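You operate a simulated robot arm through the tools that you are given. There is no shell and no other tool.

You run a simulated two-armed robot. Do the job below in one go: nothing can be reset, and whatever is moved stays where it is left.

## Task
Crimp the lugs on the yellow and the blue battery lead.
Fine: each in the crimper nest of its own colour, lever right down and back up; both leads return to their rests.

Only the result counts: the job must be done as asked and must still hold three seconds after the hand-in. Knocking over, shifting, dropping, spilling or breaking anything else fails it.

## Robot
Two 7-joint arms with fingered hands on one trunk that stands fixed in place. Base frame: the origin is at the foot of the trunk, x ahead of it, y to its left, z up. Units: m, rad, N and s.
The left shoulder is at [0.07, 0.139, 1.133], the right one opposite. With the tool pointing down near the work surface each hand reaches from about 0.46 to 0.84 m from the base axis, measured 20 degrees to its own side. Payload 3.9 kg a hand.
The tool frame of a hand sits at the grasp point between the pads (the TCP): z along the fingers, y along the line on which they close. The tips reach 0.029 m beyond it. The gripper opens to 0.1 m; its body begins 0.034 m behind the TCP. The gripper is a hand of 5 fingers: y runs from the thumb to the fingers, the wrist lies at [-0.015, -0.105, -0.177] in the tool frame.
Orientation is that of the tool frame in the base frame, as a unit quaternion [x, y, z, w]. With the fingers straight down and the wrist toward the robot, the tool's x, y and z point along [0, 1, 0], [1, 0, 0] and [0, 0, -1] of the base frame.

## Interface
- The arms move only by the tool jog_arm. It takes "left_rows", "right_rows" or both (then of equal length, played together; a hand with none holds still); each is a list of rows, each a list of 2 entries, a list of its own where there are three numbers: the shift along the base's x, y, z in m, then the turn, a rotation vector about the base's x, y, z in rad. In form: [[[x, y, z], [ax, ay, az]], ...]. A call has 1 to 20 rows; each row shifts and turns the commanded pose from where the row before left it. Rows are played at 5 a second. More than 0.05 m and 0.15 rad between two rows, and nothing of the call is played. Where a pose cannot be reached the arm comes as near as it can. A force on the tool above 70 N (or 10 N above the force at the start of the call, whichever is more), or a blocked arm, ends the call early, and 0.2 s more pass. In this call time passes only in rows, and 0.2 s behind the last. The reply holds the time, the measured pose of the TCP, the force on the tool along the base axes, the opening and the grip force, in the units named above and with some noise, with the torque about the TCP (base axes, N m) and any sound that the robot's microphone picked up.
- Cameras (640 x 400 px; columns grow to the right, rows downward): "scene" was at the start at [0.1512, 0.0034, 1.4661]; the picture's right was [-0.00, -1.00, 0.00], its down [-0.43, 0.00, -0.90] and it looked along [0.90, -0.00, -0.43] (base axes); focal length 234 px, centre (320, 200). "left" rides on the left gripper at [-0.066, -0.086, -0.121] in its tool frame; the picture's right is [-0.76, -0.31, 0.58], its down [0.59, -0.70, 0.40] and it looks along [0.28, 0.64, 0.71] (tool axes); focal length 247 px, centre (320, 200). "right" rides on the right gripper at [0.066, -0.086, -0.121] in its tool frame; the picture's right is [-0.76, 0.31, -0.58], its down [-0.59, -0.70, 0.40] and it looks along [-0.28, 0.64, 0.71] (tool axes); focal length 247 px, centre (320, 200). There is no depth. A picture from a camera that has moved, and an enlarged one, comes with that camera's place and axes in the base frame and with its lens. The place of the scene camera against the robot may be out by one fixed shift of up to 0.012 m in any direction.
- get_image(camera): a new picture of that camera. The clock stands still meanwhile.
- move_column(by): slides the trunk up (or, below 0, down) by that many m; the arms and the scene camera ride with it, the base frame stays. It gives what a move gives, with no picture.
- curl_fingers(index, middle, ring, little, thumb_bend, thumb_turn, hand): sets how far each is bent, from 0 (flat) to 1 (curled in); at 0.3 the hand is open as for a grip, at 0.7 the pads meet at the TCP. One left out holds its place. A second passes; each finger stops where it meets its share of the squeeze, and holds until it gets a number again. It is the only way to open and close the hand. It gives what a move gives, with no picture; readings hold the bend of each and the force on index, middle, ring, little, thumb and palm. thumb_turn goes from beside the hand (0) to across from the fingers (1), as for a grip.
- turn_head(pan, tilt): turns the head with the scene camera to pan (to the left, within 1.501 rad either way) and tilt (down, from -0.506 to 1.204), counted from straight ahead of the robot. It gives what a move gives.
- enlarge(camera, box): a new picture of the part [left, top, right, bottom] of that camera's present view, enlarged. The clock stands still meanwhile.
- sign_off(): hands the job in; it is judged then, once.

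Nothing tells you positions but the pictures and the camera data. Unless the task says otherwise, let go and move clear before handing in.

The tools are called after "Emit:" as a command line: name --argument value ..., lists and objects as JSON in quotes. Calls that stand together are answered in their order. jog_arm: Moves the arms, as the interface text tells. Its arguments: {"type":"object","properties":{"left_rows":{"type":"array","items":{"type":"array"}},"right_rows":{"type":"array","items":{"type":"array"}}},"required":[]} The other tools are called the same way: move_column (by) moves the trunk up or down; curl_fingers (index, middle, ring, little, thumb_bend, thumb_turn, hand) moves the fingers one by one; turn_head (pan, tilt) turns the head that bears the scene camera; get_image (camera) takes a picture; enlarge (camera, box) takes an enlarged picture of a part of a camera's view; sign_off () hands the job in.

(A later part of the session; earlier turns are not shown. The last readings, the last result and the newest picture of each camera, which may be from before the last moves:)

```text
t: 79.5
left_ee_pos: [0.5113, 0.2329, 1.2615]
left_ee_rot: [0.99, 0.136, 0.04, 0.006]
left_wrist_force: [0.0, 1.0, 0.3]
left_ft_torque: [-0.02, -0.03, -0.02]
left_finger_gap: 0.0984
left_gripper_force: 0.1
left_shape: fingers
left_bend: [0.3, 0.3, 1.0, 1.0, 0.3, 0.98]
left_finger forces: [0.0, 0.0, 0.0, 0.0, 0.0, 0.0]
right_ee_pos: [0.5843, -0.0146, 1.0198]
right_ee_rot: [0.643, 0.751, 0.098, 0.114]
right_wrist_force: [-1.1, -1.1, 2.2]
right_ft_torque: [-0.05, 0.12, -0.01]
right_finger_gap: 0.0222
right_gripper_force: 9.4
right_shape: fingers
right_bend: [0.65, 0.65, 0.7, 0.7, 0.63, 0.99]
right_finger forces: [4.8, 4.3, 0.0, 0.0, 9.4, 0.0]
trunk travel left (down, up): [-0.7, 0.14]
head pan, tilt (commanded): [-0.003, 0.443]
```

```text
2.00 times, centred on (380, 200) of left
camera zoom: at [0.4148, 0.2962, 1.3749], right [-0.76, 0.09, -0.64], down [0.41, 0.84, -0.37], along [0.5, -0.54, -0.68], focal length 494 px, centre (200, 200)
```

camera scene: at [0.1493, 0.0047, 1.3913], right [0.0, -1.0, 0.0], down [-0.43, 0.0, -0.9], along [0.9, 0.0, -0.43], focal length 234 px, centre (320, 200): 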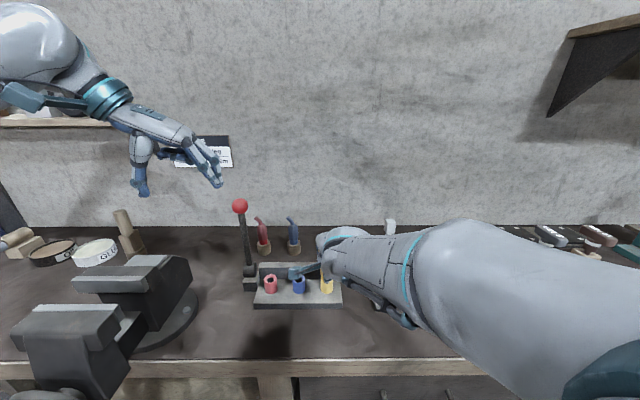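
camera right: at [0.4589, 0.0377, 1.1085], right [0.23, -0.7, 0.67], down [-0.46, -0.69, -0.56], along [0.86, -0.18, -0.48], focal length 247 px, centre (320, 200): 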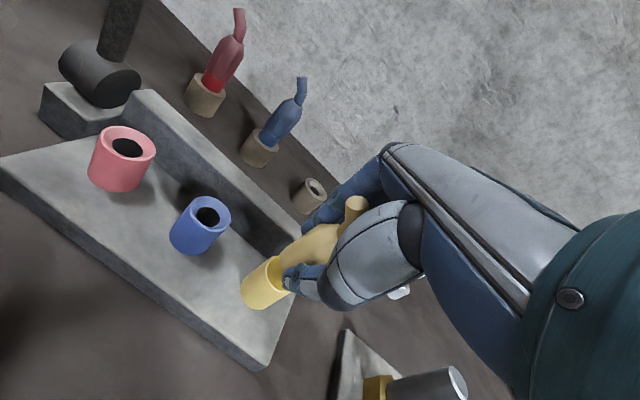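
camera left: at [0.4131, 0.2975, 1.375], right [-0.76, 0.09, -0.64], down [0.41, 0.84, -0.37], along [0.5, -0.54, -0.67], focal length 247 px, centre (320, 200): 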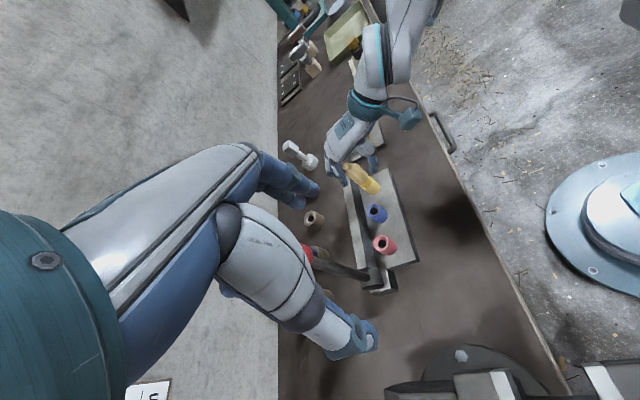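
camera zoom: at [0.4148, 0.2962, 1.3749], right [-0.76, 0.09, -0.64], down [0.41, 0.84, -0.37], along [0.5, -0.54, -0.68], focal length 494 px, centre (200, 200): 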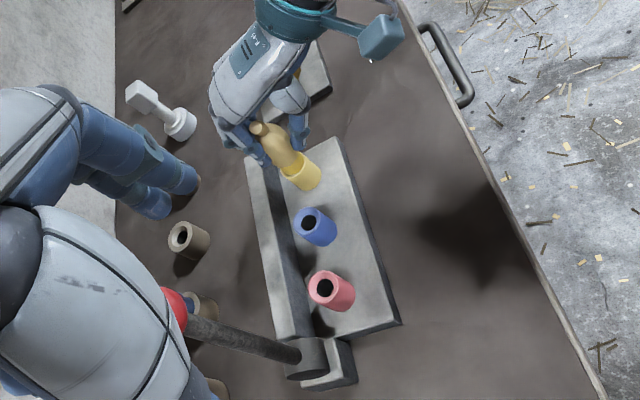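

The yellow lead is gripped evenly (4.8, 4.3 and 9.4 N). I'll lift it out of the nest by raising the column.

Emit:
move_column --by 0.02

Emit:
enlarge --camera "right" --box '[200, 190, 360, 320]'

Emit:
enlarge --camera "left" --box '[320, 110, 420, 200]'

```text
t: 80.2
left_ee_pos: [0.5114, 0.2323, 1.2809]
left_ee_rot: [0.99, 0.136, 0.04, 0.005]
left_wrist_force: [-0.2, 0.2, -0.6]
left_ft_torque: [0.02, 0.01, -0.01]
left_finger_gap: 0.0986
left_gripper_force: 0.1
left_shape: fingers
left_bend: [0.3, 0.3, 1.0, 1.0, 0.3, 0.98]
left_finger forces: [0.0, 0.1, 0.0, 0.1, 0.1, 0.0]
right_ee_pos: [0.5844, -0.0146, 1.0397]
right_ee_rot: [0.644, 0.75, 0.097, 0.113]
right_wrist_force: [-1.2, -0.3, -0.1]
right_ft_torque: [-0.02, 0.17, 0.01]
right_finger_gap: 0.0221
right_gripper_force: 8.7
right_shape: fingers
right_bend: [0.65, 0.66, 0.7, 0.7, 0.63, 0.99]
right_finger forces: [4.3, 3.8, 0.0, 0.0, 9.5, 0.0]
trunk travel left (down, up): [-0.72, 0.12]
head pan, tilt (commanded): [-0.003, 0.443]
```

```text
3.08 times, centred on (280, 255) of right
camera zoom: at [0.4592, 0.0377, 1.1282], right [0.23, -0.7, 0.67], down [-0.46, -0.69, -0.56], along [0.86, -0.18, -0.48], focal length 760 px, centre (443, 31)
```

zoom: 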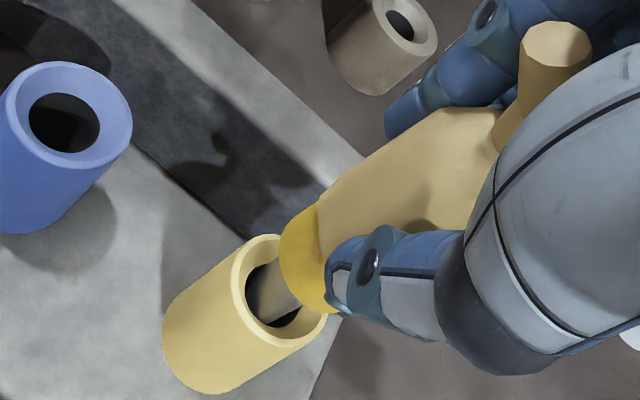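

```text
4.44 times, centred on (370, 155) of left
camera zoom: at [0.4152, 0.2963, 1.3948], right [-0.76, 0.09, -0.64], down [0.41, 0.84, -0.37], along [0.5, -0.54, -0.68], focal length 1098 px, centre (98, 400)
```

zoom: 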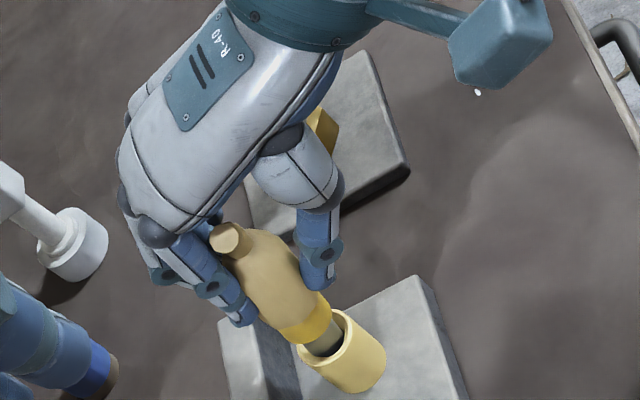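

The post is coming out cleanly. Raising the rest of the way, then carrying it back toward its rest.

Emit:
move_column --by 0.055

Emit:
jog_arm --right_rows '[[[0.015, 0, 0], [0, 0, 0]], [[0.015, 0, 0], [0, 0, 0]], [[0.015, 0, 0], [0, 0, 0]], [[0.015, 0, 0], [0, 0, 0]], [[0.015, 0, 0], [0, 0, 0]], [[0.015, 0.001, 0], [0, 0, 0]], [[0.015, 0.001, 0], [0, 0, 0]], [[0.015, 0.001, 0], [0, 0, 0]], [[0.015, 0.001, 0], [0, 0, 0]], [[0.015, 0, 0], [0, 0, 0]], [[0.015, 0, 0], [0, 0, 0]], [[0.015, 0, 0], [0, 0, 0]], [[0, 0, 0], [0, 0, 0]]]'

Emit:
get_image --camera "right"

Emit:
get_image --camera "left"

```text
t: 81.1
left_ee_pos: [0.5119, 0.2322, 1.3354]
left_ee_rot: [0.99, 0.136, 0.039, 0.006]
left_wrist_force: [-0.9, 0.2, -0.1]
left_ft_torque: [0.03, 0.02, 0.0]
left_finger_gap: 0.0986
left_gripper_force: 0.1
left_shape: fingers
left_bend: [0.3, 0.3, 1.0, 1.0, 0.3, 0.98]
left_finger forces: [0.0, 0.1, 0.0, 0.0, 0.1, 0.0]
right_ee_pos: [0.5848, -0.0153, 1.0953]
right_ee_rot: [0.644, 0.75, 0.097, 0.114]
right_wrist_force: [-0.2, -0.7, -1.0]
right_ft_torque: [0.05, 0.03, 0.03]
right_finger_gap: 0.0221
right_gripper_force: 7.2
right_shape: fingers
right_bend: [0.65, 0.66, 0.7, 0.7, 0.63, 0.99]
right_finger forces: [4.0, 3.8, 0.1, 0.0, 7.5, 0.0]
trunk travel left (down, up): [-0.775, 0.065]
head pan, tilt (commanded): [-0.003, 0.443]
```

```text
t: 83.9
left_ee_pos: [0.5107, 0.2322, 1.336]
left_ee_rot: [0.99, 0.136, 0.039, 0.005]
left_wrist_force: [-0.1, 0.1, -0.4]
left_ft_torque: [0.01, 0.03, -0.02]
left_finger_gap: 0.0986
left_gripper_force: 0.1
left_shape: fingers
left_bend: [0.3, 0.3, 1.0, 1.0, 0.3, 0.98]
left_finger forces: [0.0, 0.0, 0.0, 0.0, 0.0, 0.0]
right_ee_pos: [0.7643, -0.0115, 1.0967]
right_ee_rot: [0.644, 0.75, 0.097, 0.114]
right_wrist_force: [-0.3, 0.5, -0.7]
right_ft_torque: [0.01, -0.03, 0.01]
right_finger_gap: 0.0216
right_gripper_force: 7.3
right_shape: fingers
right_bend: [0.66, 0.66, 0.7, 0.7, 0.63, 0.99]
right_finger forces: [4.0, 4.0, 0.0, 0.1, 7.1, 0.0]
trunk travel left (down, up): [-0.775, 0.065]
head pan, tilt (commanded): [-0.003, 0.443]
```

```text
taken
camera right: at [0.6385, 0.0422, 1.1839], right [0.23, -0.7, 0.68], down [-0.46, -0.69, -0.56], along [0.86, -0.18, -0.48], focal length 247 px, centre (320, 200)
```

right: 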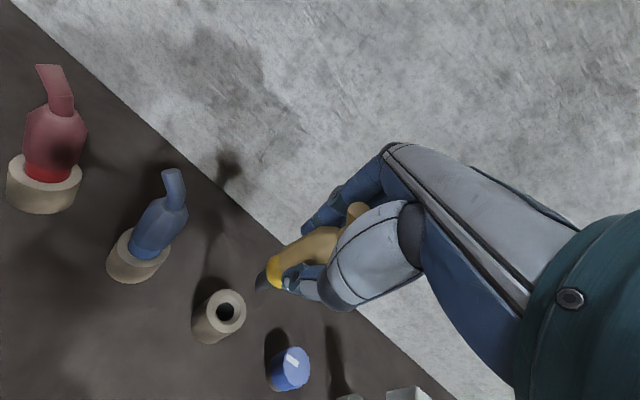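

```text
taken
camera left: at [0.4149, 0.2963, 1.4498], right [-0.76, 0.09, -0.64], down [0.41, 0.84, -0.37], along [0.5, -0.54, -0.68], focal length 247 px, centre (320, 200)
```

left: 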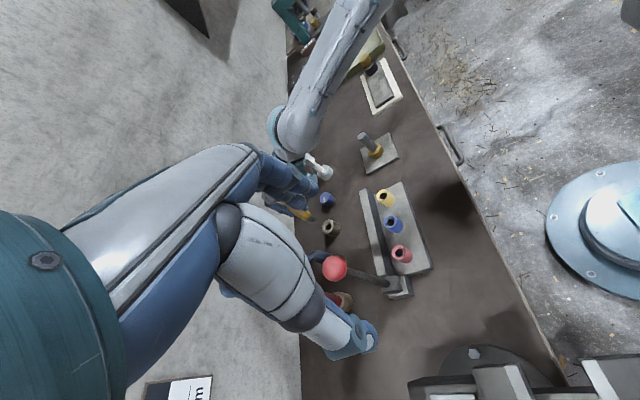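

Over the rest region with good orientation. I'll align to the rest position used at pick-up (0.778, -0.0105) and lower part-way to check.

Emit:
jog_arm --right_rows '[[[0.007, 0.0005, 0], [0, 0, 0]], [[0.0065, 0.0005, 0], [0, 0, 0]], [[0, 0, 0], [0, 0, 0]]]'

Emit:
move_column --by -0.05

Emit:
enlarge --camera "right" --box '[190, 210, 330, 330]'

Emit:
enlarge --camera "scene" --box '[270, 200, 370, 270]'

Emit:
enlarge --camera "left" --box '[270, 160, 370, 260]'

```text
t: 84.7
left_ee_pos: [0.5116, 0.232, 1.3355]
left_ee_rot: [0.99, 0.136, 0.04, 0.006]
left_wrist_force: [0.1, -0.5, 0.1]
left_ft_torque: [-0.01, 0.02, 0.0]
left_finger_gap: 0.0983
left_gripper_force: 0.0
left_shape: fingers
left_bend: [0.3, 0.3, 1.0, 1.0, 0.3, 0.98]
left_finger forces: [0.1, 0.0, 0.0, 0.0, 0.0, 0.0]
right_ee_pos: [0.779, -0.0111, 1.0958]
right_ee_rot: [0.645, 0.75, 0.097, 0.114]
right_wrist_force: [0.8, 0.7, -1.6]
right_ft_torque: [-0.01, 0.01, -0.01]
right_finger_gap: 0.0217
right_gripper_force: 7.4
right_shape: fingers
right_bend: [0.66, 0.66, 0.7, 0.7, 0.63, 0.99]
right_finger forces: [4.0, 3.9, 0.0, 0.1, 7.3, 0.0]
trunk travel left (down, up): [-0.775, 0.065]
head pan, tilt (commanded): [-0.003, 0.443]
```

```text
t: 85.7
left_ee_pos: [0.5112, 0.2325, 1.2865]
left_ee_rot: [0.99, 0.137, 0.039, 0.005]
left_wrist_force: [0.0, 0.0, 0.1]
left_ft_torque: [-0.01, 0.01, -0.03]
left_finger_gap: 0.0986
left_gripper_force: 0.1
left_shape: fingers
left_bend: [0.3, 0.3, 1.0, 1.0, 0.3, 0.98]
left_finger forces: [0.0, 0.0, 0.1, 0.0, 0.0, 0.0]
right_ee_pos: [0.7778, -0.0104, 1.0464]
right_ee_rot: [0.644, 0.75, 0.098, 0.114]
right_wrist_force: [-0.2, -0.3, -0.3]
right_ft_torque: [0.0, 0.0, -0.03]
right_finger_gap: 0.0216
right_gripper_force: 7.3
right_shape: fingers
right_bend: [0.66, 0.66, 0.7, 0.7, 0.63, 0.99]
right_finger forces: [4.0, 4.0, 0.0, 0.0, 7.3, 0.0]
trunk travel left (down, up): [-0.725, 0.115]
head pan, tilt (commanded): [-0.003, 0.443]
```

```text
3.33 times, centred on (260, 270) of right
camera zoom: at [0.6527, 0.0423, 1.1334], right [0.23, -0.7, 0.67], down [-0.46, -0.69, -0.56], along [0.86, -0.18, -0.48], focal length 823 px, centre (520, -33)
```

zoom: 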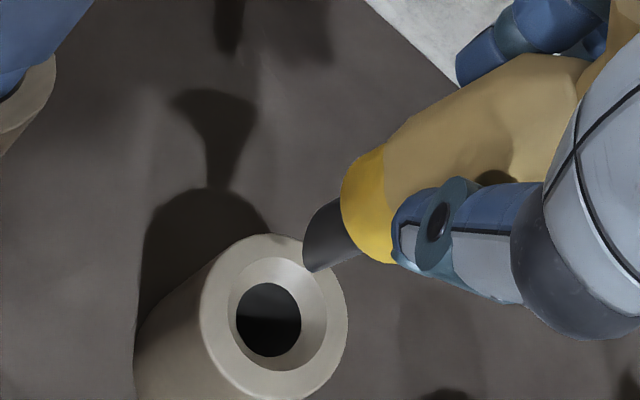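

```text
5.71 times, centred on (320, 235) of scene
camera zoom: at [0.151, 0.0033, 1.4162], right [0.0, -1.0, 0.0], down [-0.43, 0.0, -0.9], along [0.9, 0.0, -0.43], focal length 1339 px, centre (320, 0)
```

zoom: 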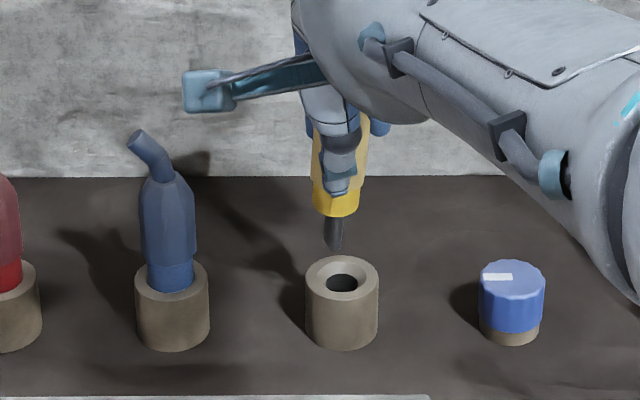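

```text
4.00 times, centred on (320, 210) of left
camera zoom: at [0.415, 0.2961, 1.3999], right [-0.76, 0.09, -0.64], down [0.41, 0.84, -0.37], along [0.5, -0.54, -0.68], focal length 988 px, centre (320, 160)
```

zoom: 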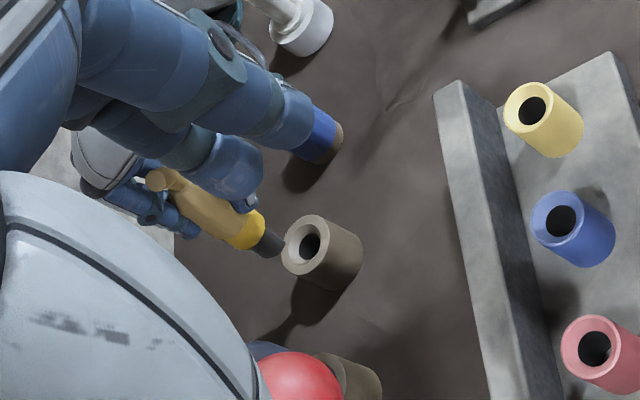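

The yellow lug now looks visibly flattened, so the crimp took. I'll look closer at the post's tilt and alignment over the rest.

Emit:
enlarge --camera "scene" --box '[305, 215, 345, 265]'

Emit:
enlarge --camera "right" --box '[220, 230, 300, 320]'

Emit:
enlarge --camera "left" --box '[280, 190, 340, 250]'

```text
8.00 times, centred on (325, 240) of scene
camera zoom: at [0.151, 0.0033, 1.4162], right [0.0, -1.0, 0.0], down [-0.43, 0.0, -0.9], along [0.9, 0.0, -0.43], focal length 1874 px, centre (280, -120)
```

zoom: 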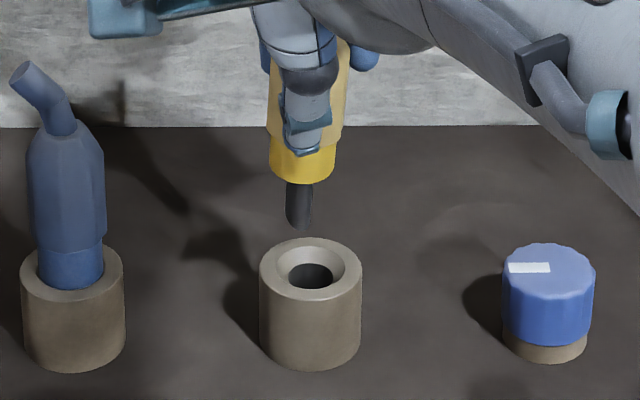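

```text
4.44 times, centred on (260, 275) of right
camera zoom: at [0.6527, 0.0423, 1.1334], right [0.23, -0.7, 0.67], down [-0.46, -0.69, -0.56], along [0.86, -0.18, -0.48], focal length 1098 px, centre (587, -133)
```

zoom: 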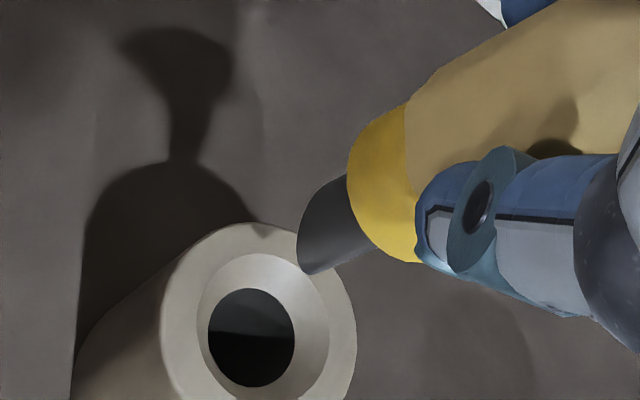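

```text
6.67 times, centred on (310, 220) of left
camera zoom: at [0.415, 0.2961, 1.3999], right [-0.76, 0.09, -0.64], down [0.41, 0.84, -0.37], along [0.5, -0.54, -0.68], focal length 1646 px, centre (387, 67)
```

zoom: 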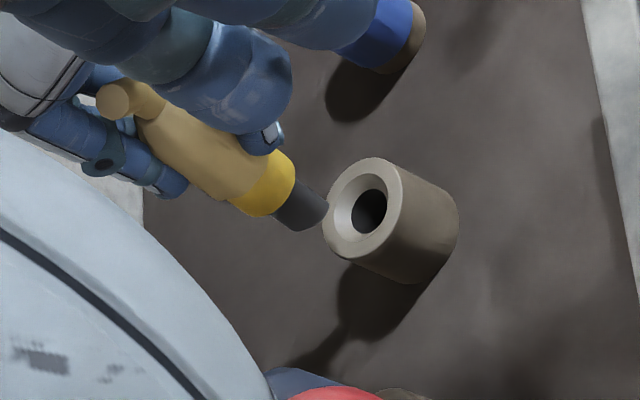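

The lug is clearly crimped (flattened). The lead leans ~3° in the grip, putting its tip 4–5 mm left of the rest hole, so I'll roll the hand -0.05 rad and nudge it right.

Emit:
jog_arm --right_rows '[[[0.0005, -0.0005, 0], [-0.025, 0, 0]], [[0.0005, -0.0007, 0], [-0.025, 0, 0]], [[0, 0, 0], [0, 0, 0]]]'

Emit:
move_column --by -0.012

Emit:
enlarge --camera "scene" --box '[305, 205, 345, 255]'

Emit:
enlarge --camera "right" --box '[220, 230, 300, 320]'

Emit:
enlarge --camera "left" --box '[280, 190, 340, 250]'

```text
t: 86.5
left_ee_pos: [0.512, 0.2335, 1.2855]
left_ee_rot: [0.99, 0.137, 0.039, 0.005]
left_wrist_force: [-0.3, 0.2, 0.2]
left_ft_torque: [0.01, 0.0, 0.0]
left_finger_gap: 0.0981
left_gripper_force: 0.1
left_shape: fingers
left_bend: [0.3, 0.3, 1.0, 1.0, 0.3, 0.98]
left_finger forces: [0.0, 0.0, 0.0, 0.0, 0.0, 0.0]
right_ee_pos: [0.7787, -0.0101, 1.0457]
right_ee_rot: [0.641, 0.752, 0.079, 0.129]
right_wrist_force: [-0.2, 0.0, -0.1]
right_ft_torque: [0.01, 0.02, -0.01]
right_finger_gap: 0.0219
right_gripper_force: 7.7
right_shape: fingers
right_bend: [0.66, 0.66, 0.7, 0.7, 0.63, 0.99]
right_finger forces: [4.0, 4.1, 0.1, 0.0, 7.2, 0.1]
trunk travel left (down, up): [-0.725, 0.115]
head pan, tilt (commanded): [-0.003, 0.443]
```

```text
t: 87.0
left_ee_pos: [0.5125, 0.2318, 1.2749]
left_ee_rot: [0.99, 0.136, 0.039, 0.006]
left_wrist_force: [-0.6, -0.4, -0.7]
left_ft_torque: [0.0, 0.0, 0.0]
left_finger_gap: 0.0987
left_gripper_force: 0.1
left_shape: fingers
left_bend: [0.3, 0.3, 1.0, 1.0, 0.3, 0.98]
left_finger forces: [0.0, 0.1, 0.0, 0.1, 0.0, 0.0]
right_ee_pos: [0.7805, -0.0096, 1.0328]
right_ee_rot: [0.641, 0.752, 0.078, 0.129]
right_wrist_force: [0.6, 0.8, -1.1]
right_ft_torque: [0.0, 0.0, 0.01]
right_finger_gap: 0.0214
right_gripper_force: 7.6
right_shape: fingers
right_bend: [0.66, 0.66, 0.7, 0.7, 0.63, 0.99]
right_finger forces: [4.0, 4.0, 0.0, 0.0, 7.1, 0.0]
trunk travel left (down, up): [-0.713, 0.127]
head pan, tilt (commanded): [-0.003, 0.443]
```

```text
8.00 times, centred on (325, 230) of scene
camera zoom: at [0.1514, 0.0034, 1.4041], right [0.0, -1.0, 0.0], down [-0.43, 0.0, -0.9], along [0.9, 0.0, -0.43], focal length 1874 px, centre (280, -40)
```

zoom: 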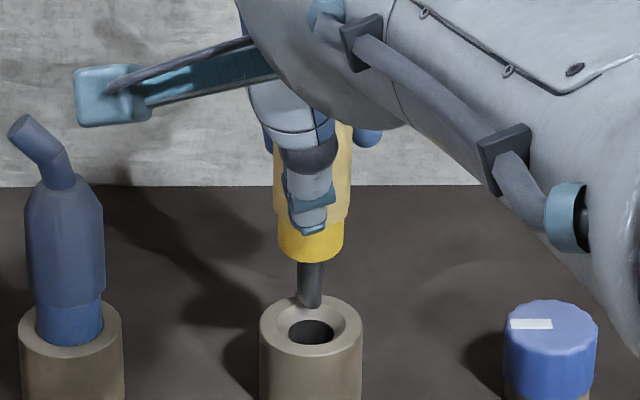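

```text
4.44 times, centred on (260, 275) of right
camera zoom: at [0.6542, 0.046, 1.1182], right [0.23, -0.67, 0.71], down [-0.46, -0.72, -0.53], along [0.86, -0.21, -0.47], focal length 1098 px, centre (587, -133)
```

zoom: 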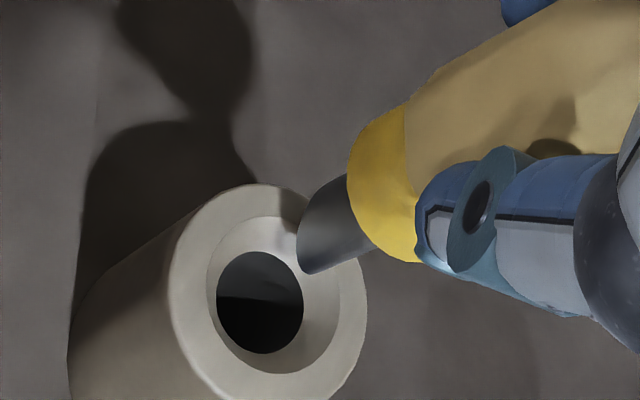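

```text
6.67 times, centred on (310, 220) of left
camera zoom: at [0.4155, 0.2962, 1.3876], right [-0.76, 0.09, -0.64], down [0.41, 0.84, -0.37], along [0.5, -0.54, -0.68], focal length 1646 px, centre (387, 67)
```

zoom: 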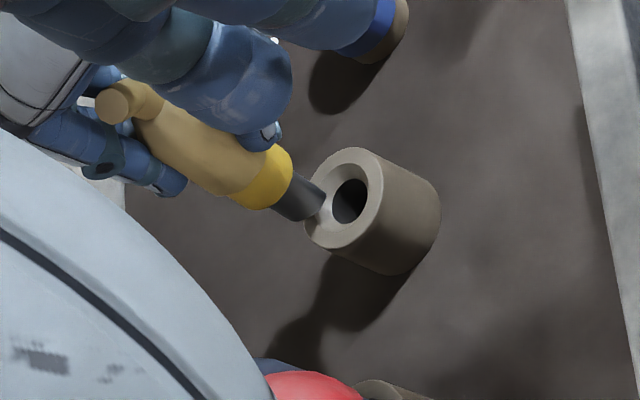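

Laterally aligned and upright now. Two views put the post about 6–7 mm too far ahead, consistent with the lead having shifted in the grip when released in the nest. I'll move back 6.5 mm and lower a little.

Emit:
jog_arm --right_rows '[[[-0.0035, 0, 0], [0, 0, 0]], [[-0.003, 0, 0], [0, 0, 0]], [[0, 0, 0], [0, 0, 0]]]'

Emit:
move_column --by -0.005

Emit:
enlarge --camera "scene" --box '[305, 205, 345, 255]'

Emit:
enlarge --camera "right" --box '[220, 230, 300, 320]'

Emit:
enlarge --camera "left" --box '[280, 190, 340, 250]'

```text
t: 87.8
left_ee_pos: [0.5114, 0.2325, 1.2739]
left_ee_rot: [0.99, 0.136, 0.04, 0.005]
left_wrist_force: [0.2, 0.4, 1.1]
left_ft_torque: [0.0, 0.0, 0.03]
left_finger_gap: 0.0987
left_gripper_force: 0.1
left_shape: fingers
left_bend: [0.3, 0.3, 1.0, 1.0, 0.3, 0.98]
left_finger forces: [0.0, 0.1, 0.0, 0.0, 0.0, 0.0]
right_ee_pos: [0.7733, -0.0105, 1.0329]
right_ee_rot: [0.642, 0.752, 0.079, 0.13]
right_wrist_force: [0.5, 0.1, 0.0]
right_ft_torque: [0.01, -0.01, -0.02]
right_finger_gap: 0.0219
right_gripper_force: 7.5
right_shape: fingers
right_bend: [0.66, 0.66, 0.7, 0.7, 0.63, 0.99]
right_finger forces: [4.0, 4.0, 0.0, 0.1, 7.3, 0.1]
trunk travel left (down, up): [-0.713, 0.127]
head pan, tilt (commanded): [-0.003, 0.443]
```

```text
t: 88.4
left_ee_pos: [0.5112, 0.2329, 1.2682]
left_ee_rot: [0.99, 0.136, 0.039, 0.006]
left_wrist_force: [0.6, -0.8, 0.9]
left_ft_torque: [0.0, 0.01, 0.0]
left_finger_gap: 0.0982
left_gripper_force: 0.0
left_shape: fingers
left_bend: [0.3, 0.3, 1.0, 1.0, 0.3, 0.98]
left_finger forces: [0.1, 0.1, 0.0, 0.0, 0.0, 0.1]
right_ee_pos: [0.7746, -0.0103, 1.0276]
right_ee_rot: [0.641, 0.752, 0.079, 0.129]
right_wrist_force: [1.0, 0.9, -1.8]
right_ft_torque: [0.04, 0.01, 0.0]
right_finger_gap: 0.0216
right_gripper_force: 7.3
right_shape: fingers
right_bend: [0.66, 0.66, 0.7, 0.7, 0.63, 0.99]
right_finger forces: [4.1, 4.0, 0.0, 0.0, 7.2, 0.1]
trunk travel left (down, up): [-0.708, 0.132]
head pan, tilt (commanded): [-0.003, 0.443]
```

```text
8.00 times, centred on (325, 230) of scene
camera zoom: at [0.1515, 0.0034, 1.3991], right [0.0, -1.0, 0.0], down [-0.43, 0.0, -0.9], along [0.9, 0.0, -0.43], focal length 1874 px, centre (280, -40)
```

zoom: 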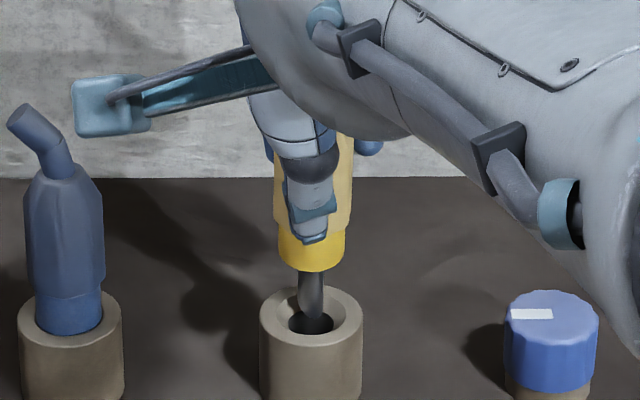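

```text
4.44 times, centred on (260, 275) of right
camera zoom: at [0.6478, 0.0458, 1.1132], right [0.23, -0.67, 0.71], down [-0.46, -0.72, -0.52], along [0.86, -0.21, -0.47], focal length 1098 px, centre (587, -133)
```

zoom: 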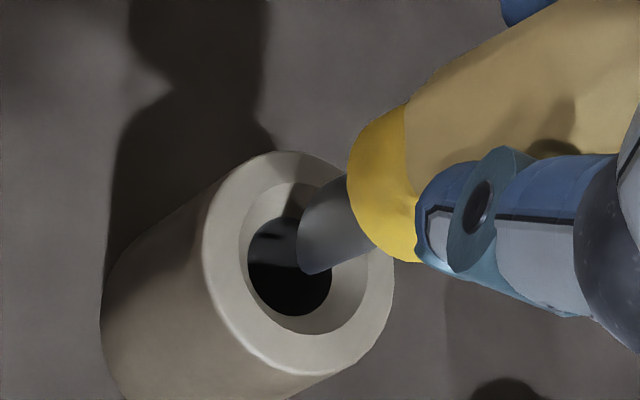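

```text
6.67 times, centred on (310, 220) of left
camera zoom: at [0.4156, 0.2963, 1.3826], right [-0.76, 0.09, -0.64], down [0.41, 0.84, -0.37], along [0.5, -0.54, -0.68], focal length 1646 px, centre (387, 67)
```

zoom: 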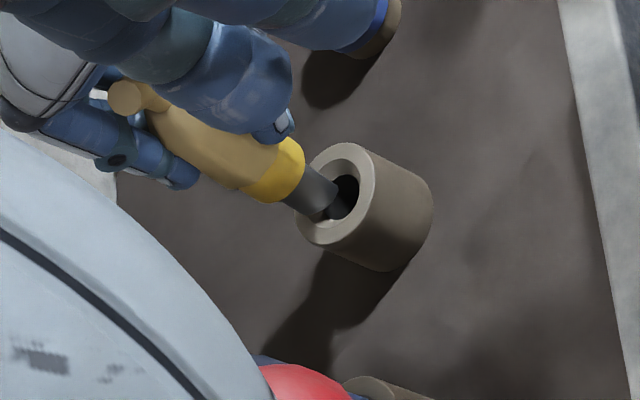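

The post tip is at the mouth of the rest, lined up. Lowering in small steps.

Emit:
move_column --by -0.006

Emit:
enlarge --camera "right" --box '[220, 230, 300, 320]'

Emit:
enlarge --camera "left" --box '[280, 190, 340, 250]'

Emit:
enlarge --camera "scene" --box '[305, 205, 345, 255]'

```text
t: 88.9
left_ee_pos: [0.5102, 0.2325, 1.2634]
left_ee_rot: [0.99, 0.136, 0.041, 0.005]
left_wrist_force: [-0.3, -0.6, 0.6]
left_ft_torque: [-0.03, 0.03, 0.0]
left_finger_gap: 0.0982
left_gripper_force: 0.1
left_shape: fingers
left_bend: [0.3, 0.3, 1.0, 1.0, 0.3, 0.98]
left_finger forces: [0.1, 0.0, 0.1, 0.1, 0.1, 0.0]
right_ee_pos: [0.7733, -0.0113, 1.0234]
right_ee_rot: [0.641, 0.752, 0.08, 0.13]
right_wrist_force: [-2.6, -0.3, 2.9]
right_ft_torque: [0.0, 0.16, 0.0]
right_finger_gap: 0.0217
right_gripper_force: 8.9
right_shape: fingers
right_bend: [0.66, 0.66, 0.7, 0.7, 0.63, 0.99]
right_finger forces: [4.4, 4.1, 0.1, 0.1, 9.9, 0.0]
trunk travel left (down, up): [-0.702, 0.138]
head pan, tilt (commanded): [-0.003, 0.443]
```

```text
4.44 times, centred on (260, 275) of right
camera zoom: at [0.6468, 0.0459, 1.1084], right [0.23, -0.67, 0.71], down [-0.46, -0.72, -0.53], along [0.86, -0.21, -0.47], focal length 1098 px, centre (587, -133)
```

zoom: 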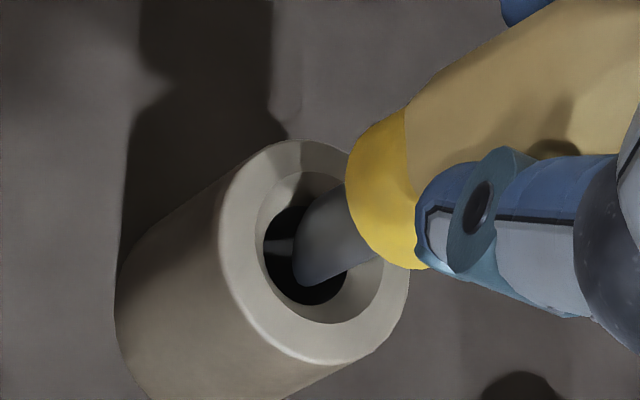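

```text
6.67 times, centred on (310, 220) of left
camera zoom: at [0.4143, 0.2962, 1.3771], right [-0.76, 0.09, -0.64], down [0.41, 0.84, -0.37], along [0.5, -0.54, -0.67], focal length 1646 px, centre (387, 67)
```

zoom: 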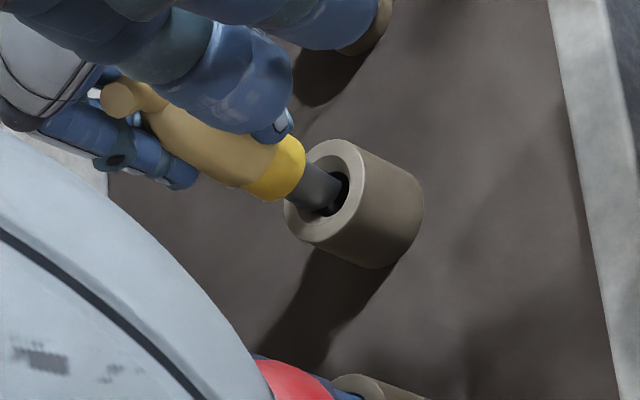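

```text
8.00 times, centred on (325, 230) of scene
camera zoom: at [0.1502, 0.0034, 1.3933], right [0.0, -1.0, 0.0], down [-0.43, 0.0, -0.9], along [0.9, 0.0, -0.43], focal length 1874 px, centre (280, -40)
```

zoom: 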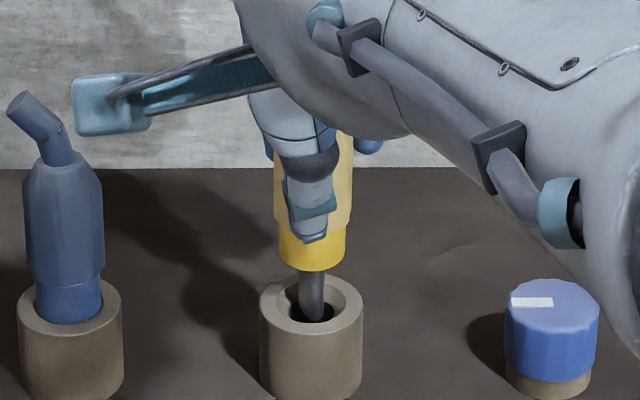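

Light contact: the post touches the far side of the chamfer. I'll shift 3 mm toward the robot and keep lowering.

Emit:
jog_arm --right_rows '[[[-0.003, 0, 0.001], [0, 0, 0]], [[0, 0, 0], [0, 0, 0]]]'

Emit:
move_column --by -0.005

Emit:
enlarge --camera "right" --box '[220, 230, 300, 320]'

Emit:
enlarge --camera "left" --box '[280, 190, 340, 250]'

```text
t: 89.5
left_ee_pos: [0.5114, 0.234, 1.2635]
left_ee_rot: [0.99, 0.137, 0.039, 0.005]
left_wrist_force: [-0.5, -0.1, 0.0]
left_ft_torque: [-0.02, -0.02, 0.02]
left_finger_gap: 0.0986
left_gripper_force: 0.0
left_shape: fingers
left_bend: [0.3, 0.3, 1.0, 1.0, 0.3, 0.98]
left_finger forces: [0.0, 0.0, 0.0, 0.0, 0.0, 0.0]
right_ee_pos: [0.7701, -0.0113, 1.022]
right_ee_rot: [0.641, 0.752, 0.078, 0.129]
right_wrist_force: [-0.6, 0.0, -0.8]
right_ft_torque: [0.01, 0.08, 0.05]
right_finger_gap: 0.0217
right_gripper_force: 8.4
right_shape: fingers
right_bend: [0.66, 0.66, 0.7, 0.7, 0.63, 0.99]
right_finger forces: [4.1, 4.1, 0.0, 0.0, 7.7, 0.1]
trunk travel left (down, up): [-0.702, 0.138]
head pan, tilt (commanded): [-0.003, 0.443]
```

```text
t: 90.1
left_ee_pos: [0.5119, 0.2328, 1.2569]
left_ee_rot: [0.99, 0.137, 0.04, 0.005]
left_wrist_force: [-0.3, -0.5, -0.9]
left_ft_torque: [0.01, 0.01, 0.0]
left_finger_gap: 0.0987
left_gripper_force: 0.1
left_shape: fingers
left_bend: [0.3, 0.3, 1.0, 1.0, 0.3, 0.98]
left_finger forces: [0.0, 0.0, 0.0, 0.1, 0.1, 0.0]
right_ee_pos: [0.77, -0.0102, 1.0181]
right_ee_rot: [0.641, 0.752, 0.078, 0.13]
right_wrist_force: [-1.0, 0.1, -1.1]
right_ft_torque: [0.05, 0.1, -0.01]
right_finger_gap: 0.0218
right_gripper_force: 8.0
right_shape: fingers
right_bend: [0.66, 0.66, 0.7, 0.7, 0.63, 0.99]
right_finger forces: [4.1, 4.0, 0.0, 0.0, 8.4, 0.1]
trunk travel left (down, up): [-0.697, 0.143]
head pan, tilt (commanded): [-0.003, 0.443]
```

```text
4.44 times, centred on (260, 275) of right
camera zoom: at [0.6447, 0.0458, 1.1029], right [0.23, -0.67, 0.71], down [-0.46, -0.72, -0.52], along [0.86, -0.21, -0.47], focal length 1098 px, centre (587, -133)
```

zoom: 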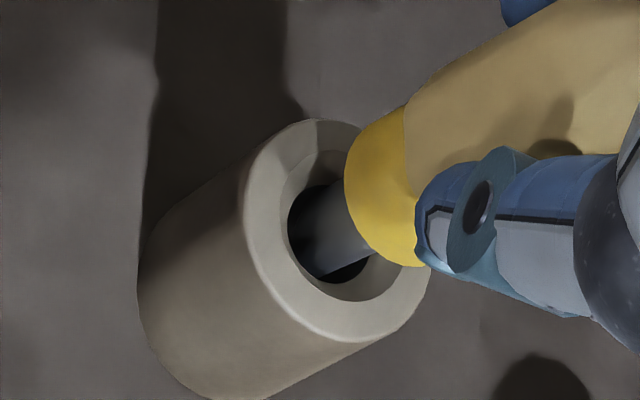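

```text
6.67 times, centred on (310, 220) of left
camera zoom: at [0.4155, 0.2962, 1.3716], right [-0.76, 0.09, -0.64], down [0.41, 0.84, -0.37], along [0.5, -0.54, -0.68], focal length 1646 px, centre (387, 67)
```

zoom: 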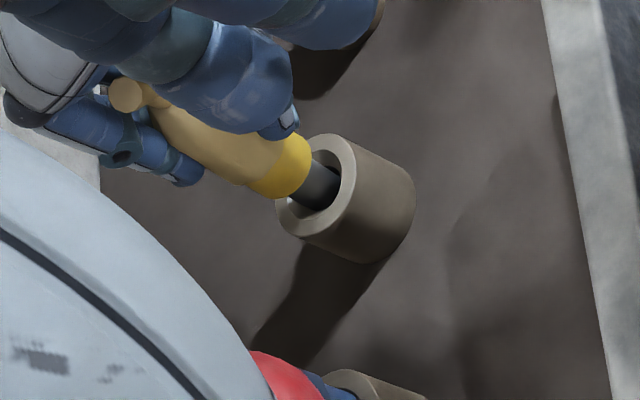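

The post is inside the rest's hole. Continuing down until it seats.

Emit:
move_column --by -0.007

Emit:
move_column --by -0.004

Emit:
move_column --by -0.003

Emit:
enlarge --camera "right" --box '[220, 210, 300, 300]'

Emit:
enlarge --camera "scene" --box '[305, 195, 345, 245]'

```text
t: 90.6
left_ee_pos: [0.512, 0.2325, 1.2506]
left_ee_rot: [0.99, 0.137, 0.039, 0.005]
left_wrist_force: [0.1, 0.5, -0.3]
left_ft_torque: [0.01, -0.02, 0.03]
left_finger_gap: 0.0984
left_gripper_force: 0.1
left_shape: fingers
left_bend: [0.3, 0.3, 1.0, 1.0, 0.3, 0.98]
left_finger forces: [0.0, 0.0, 0.0, 0.0, 0.0, 0.0]
right_ee_pos: [0.7683, -0.0104, 1.0101]
right_ee_rot: [0.641, 0.752, 0.078, 0.13]
right_wrist_force: [-0.7, 0.0, -0.9]
right_ft_torque: [-0.02, 0.08, -0.02]
right_finger_gap: 0.0214
right_gripper_force: 8.2
right_shape: fingers
right_bend: [0.66, 0.66, 0.7, 0.7, 0.63, 0.99]
right_finger forces: [4.1, 4.1, 0.1, 0.0, 8.4, 0.0]
trunk travel left (down, up): [-0.69, 0.15]
head pan, tilt (commanded): [-0.003, 0.443]
```

```text
t: 91.2
left_ee_pos: [0.5108, 0.2322, 1.2465]
left_ee_rot: [0.99, 0.136, 0.039, 0.006]
left_wrist_force: [0.1, -1.1, 0.1]
left_ft_torque: [0.0, -0.01, -0.01]
left_finger_gap: 0.0986
left_gripper_force: 0.1
left_shape: fingers
left_bend: [0.3, 0.3, 1.0, 1.0, 0.3, 0.98]
left_finger forces: [0.0, 0.0, 0.1, 0.0, 0.0, 0.0]
right_ee_pos: [0.7695, -0.0108, 1.0072]
right_ee_rot: [0.641, 0.752, 0.078, 0.13]
right_wrist_force: [-1.0, -0.4, -0.9]
right_ft_torque: [0.01, 0.05, 0.01]
right_finger_gap: 0.0217
right_gripper_force: 8.5
right_shape: fingers
right_bend: [0.66, 0.66, 0.7, 0.7, 0.63, 0.99]
right_finger forces: [4.0, 4.0, 0.0, 0.0, 8.5, 0.1]
trunk travel left (down, up): [-0.686, 0.154]
head pan, tilt (commanded): [-0.003, 0.443]
```

```text
t: 91.7
left_ee_pos: [0.5112, 0.2316, 1.2438]
left_ee_rot: [0.99, 0.136, 0.039, 0.005]
left_wrist_force: [-0.1, -0.1, -0.1]
left_ft_torque: [0.0, 0.0, -0.02]
left_finger_gap: 0.0982
left_gripper_force: 0.0
left_shape: fingers
left_bend: [0.3, 0.3, 1.0, 1.0, 0.3, 0.98]
left_finger forces: [0.1, 0.0, 0.1, 0.1, 0.0, 0.1]
right_ee_pos: [0.7699, -0.0115, 1.004]
right_ee_rot: [0.641, 0.752, 0.078, 0.129]
right_wrist_force: [-0.6, -0.1, -1.0]
right_ft_torque: [0.0, 0.1, -0.02]
right_finger_gap: 0.0218
right_gripper_force: 8.7
right_shape: fingers
right_bend: [0.66, 0.66, 0.7, 0.7, 0.63, 0.99]
right_finger forces: [4.1, 4.0, 0.2, 0.0, 8.5, 0.0]
trunk travel left (down, up): [-0.683, 0.157]
head pan, tilt (commanded): [-0.003, 0.443]
```

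```text
4.44 times, centred on (260, 255) of right
camera zoom: at [0.6446, 0.0458, 1.0892], right [0.23, -0.67, 0.71], down [-0.46, -0.72, -0.53], along [0.86, -0.21, -0.47], focal length 1098 px, centre (587, -44)
```

zoom: 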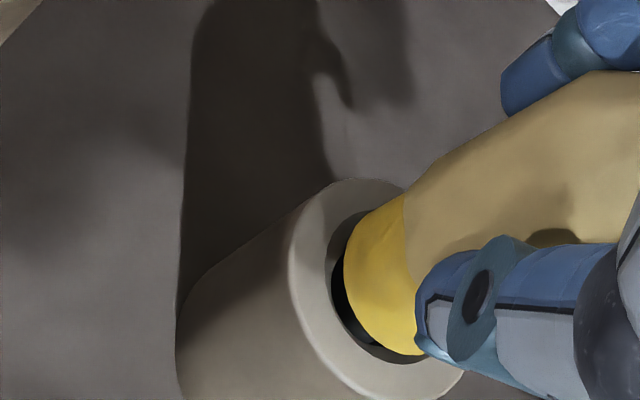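

```text
8.00 times, centred on (325, 220) of scene
camera zoom: at [0.1512, 0.0034, 1.3741], right [0.0, -1.0, 0.0], down [-0.43, 0.0, -0.9], along [0.9, 0.0, -0.43], focal length 1874 px, centre (280, 40)
```

zoom: 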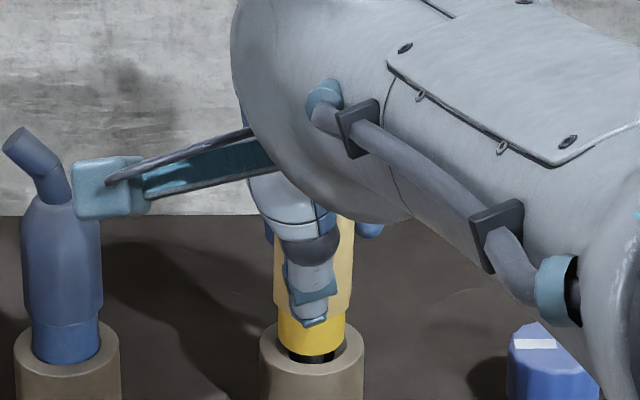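

Nearly there: the ring is entering the mouth of the rest. A few more millimetres.

Emit:
move_column --by -0.003

Emit:
move_column --by -0.002

Emit:
move_column --by -0.002

Emit:
enlarge --camera "scene" --box '[305, 195, 345, 245]'

```text
t: 92.2
left_ee_pos: [0.5107, 0.2318, 1.2402]
left_ee_rot: [0.99, 0.136, 0.039, 0.005]
left_wrist_force: [-0.2, -0.2, 0.2]
left_ft_torque: [-0.01, -0.02, 0.03]
left_finger_gap: 0.0988
left_gripper_force: 0.0
left_shape: fingers
left_bend: [0.3, 0.3, 1.0, 1.0, 0.3, 0.98]
left_finger forces: [0.1, 0.0, 0.0, 0.1, 0.1, 0.0]
right_ee_pos: [0.7696, -0.0105, 1.001]
right_ee_rot: [0.641, 0.752, 0.079, 0.129]
right_wrist_force: [-0.7, 0.6, -1.0]
right_ft_torque: [0.0, 0.1, -0.01]
right_finger_gap: 0.0217
right_gripper_force: 8.2
right_shape: fingers
right_bend: [0.66, 0.66, 0.7, 0.7, 0.63, 0.99]
right_finger forces: [4.1, 3.9, 0.0, 0.0, 8.4, 0.0]
trunk travel left (down, up): [-0.68, 0.16]
head pan, tilt (commanded): [-0.003, 0.443]
```

```text
t: 92.7
left_ee_pos: [0.5109, 0.2321, 1.2389]
left_ee_rot: [0.99, 0.135, 0.04, 0.006]
left_wrist_force: [-0.5, 0.9, 0.3]
left_ft_torque: [-0.02, 0.0, -0.01]
left_finger_gap: 0.0984
left_gripper_force: 0.0
left_shape: fingers
left_bend: [0.3, 0.3, 1.0, 1.0, 0.3, 0.98]
left_finger forces: [0.0, 0.0, 0.0, 0.0, 0.1, 0.0]
right_ee_pos: [0.7706, -0.0105, 0.9982]
right_ee_rot: [0.641, 0.752, 0.08, 0.129]
right_wrist_force: [-1.1, -0.1, 0.2]
right_ft_torque: [0.0, 0.13, 0.01]
right_finger_gap: 0.0216
right_gripper_force: 8.5
right_shape: fingers
right_bend: [0.66, 0.66, 0.7, 0.7, 0.63, 0.99]
right_finger forces: [4.2, 4.2, 0.0, 0.0, 8.6, 0.0]
trunk travel left (down, up): [-0.678, 0.162]
head pan, tilt (commanded): [-0.003, 0.443]
```

```text
t: 93.2
left_ee_pos: [0.5103, 0.2334, 1.2374]
left_ee_rot: [0.99, 0.136, 0.041, 0.006]
left_wrist_force: [0.0, 0.2, 0.9]
left_ft_torque: [0.03, -0.02, 0.0]
left_finger_gap: 0.0985
left_gripper_force: 0.1
left_shape: fingers
left_bend: [0.3, 0.3, 1.0, 1.0, 0.3, 0.98]
left_finger forces: [0.1, 0.0, 0.0, 0.0, 0.0, 0.1]
right_ee_pos: [0.7706, -0.0083, 0.9987]
right_ee_rot: [0.641, 0.752, 0.08, 0.13]
right_wrist_force: [0.1, 0.5, 4.7]
right_ft_torque: [-0.05, 0.08, 0.0]
right_finger_gap: 0.0212
right_gripper_force: 9.4
right_shape: fingers
right_bend: [0.66, 0.66, 0.7, 0.7, 0.63, 0.99]
right_finger forces: [5.3, 5.0, 0.0, 0.0, 9.0, 0.0]
trunk travel left (down, up): [-0.676, 0.164]
head pan, tilt (commanded): [-0.003, 0.443]
```

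```text
8.00 times, centred on (325, 220) of scene
camera zoom: at [0.1503, 0.0034, 1.3673], right [0.0, -1.0, 0.0], down [-0.43, 0.0, -0.9], along [0.9, 0.0, -0.43], focal length 1874 px, centre (280, 40)
```

zoom: 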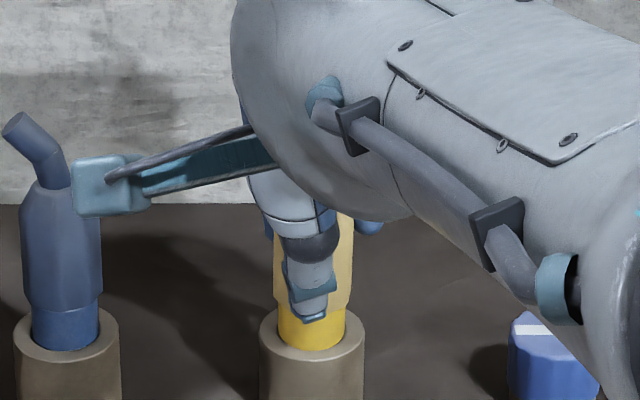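

Seated in its rest (4.7 N upward, ring depth like the blue one). I'll open the hand and rise straight up.

Emit:
curl_fingers --hand "right" --index 0.4 --middle 0.4 --ring 0.4 --little 0.4 --thumb_bend 0.4

Emit:
move_column --by 0.03

Emit:
get_image --camera "right"

Emit:
enlarge --camera "scene" --box '[280, 190, 360, 260]'

```text
t: 94.2
left_ee_pos: [0.5109, 0.2333, 1.2372]
left_ee_rot: [0.99, 0.136, 0.039, 0.005]
left_wrist_force: [-0.3, 0.1, 0.3]
left_ft_torque: [-0.02, 0.0, -0.01]
left_finger_gap: 0.0984
left_gripper_force: 0.0
left_shape: fingers
left_bend: [0.3, 0.3, 1.0, 1.0, 0.3, 0.98]
left_finger forces: [0.1, 0.0, 0.0, 0.0, 0.0, 0.0]
right_ee_pos: [0.7699, -0.01, 0.9977]
right_ee_rot: [0.641, 0.752, 0.079, 0.129]
right_wrist_force: [0.4, -0.1, 0.4]
right_ft_torque: [0.01, 0.03, 0.03]
right_finger_gap: 0.0745
right_gripper_force: 0.1
right_shape: fingers
right_bend: [0.4, 0.4, 0.4, 0.4, 0.4, 0.97]
right_finger forces: [0.0, 0.1, 0.0, 0.1, 0.0, 0.1]
trunk travel left (down, up): [-0.676, 0.164]
head pan, tilt (commanded): [-0.003, 0.443]
```

```text
t: 95.0
left_ee_pos: [0.5123, 0.2321, 1.2663]
left_ee_rot: [0.99, 0.136, 0.039, 0.005]
left_wrist_force: [1.1, 0.8, -0.9]
left_ft_torque: [0.02, 0.01, -0.03]
left_finger_gap: 0.0987
left_gripper_force: 0.0
left_shape: fingers
left_bend: [0.3, 0.3, 1.0, 1.0, 0.3, 0.98]
left_finger forces: [0.0, 0.1, 0.0, 0.1, 0.0, 0.1]
right_ee_pos: [0.7702, -0.0101, 1.0268]
right_ee_rot: [0.641, 0.752, 0.079, 0.129]
right_wrist_force: [-0.1, 0.2, 0.5]
right_ft_torque: [0.01, 0.04, -0.01]
right_finger_gap: 0.0744
right_gripper_force: 0.0
right_shape: fingers
right_bend: [0.4, 0.4, 0.4, 0.4, 0.4, 0.97]
right_finger forces: [0.1, 0.0, 0.0, 0.0, 0.0, 0.0]
trunk travel left (down, up): [-0.706, 0.134]
head pan, tilt (commanded): [-0.003, 0.443]
```

```text
taken
camera right: at [0.6451, 0.046, 1.112], right [0.23, -0.67, 0.71], down [-0.46, -0.72, -0.52], along [0.86, -0.21, -0.47], focal length 247 px, centre (320, 200)
```

right: 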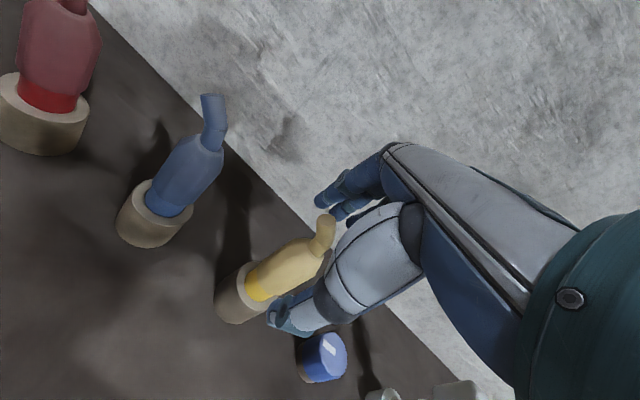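

```text
5.71 times, centred on (320, 225) of scene
camera zoom: at [0.1518, 0.0035, 1.3971], right [0.0, -1.0, 0.0], down [-0.43, 0.0, -0.9], along [0.9, 0.0, -0.43], focal length 1339 px, centre (320, 57)
```

zoom: 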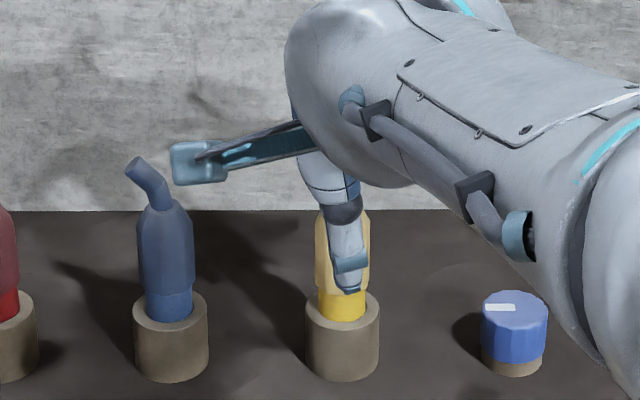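

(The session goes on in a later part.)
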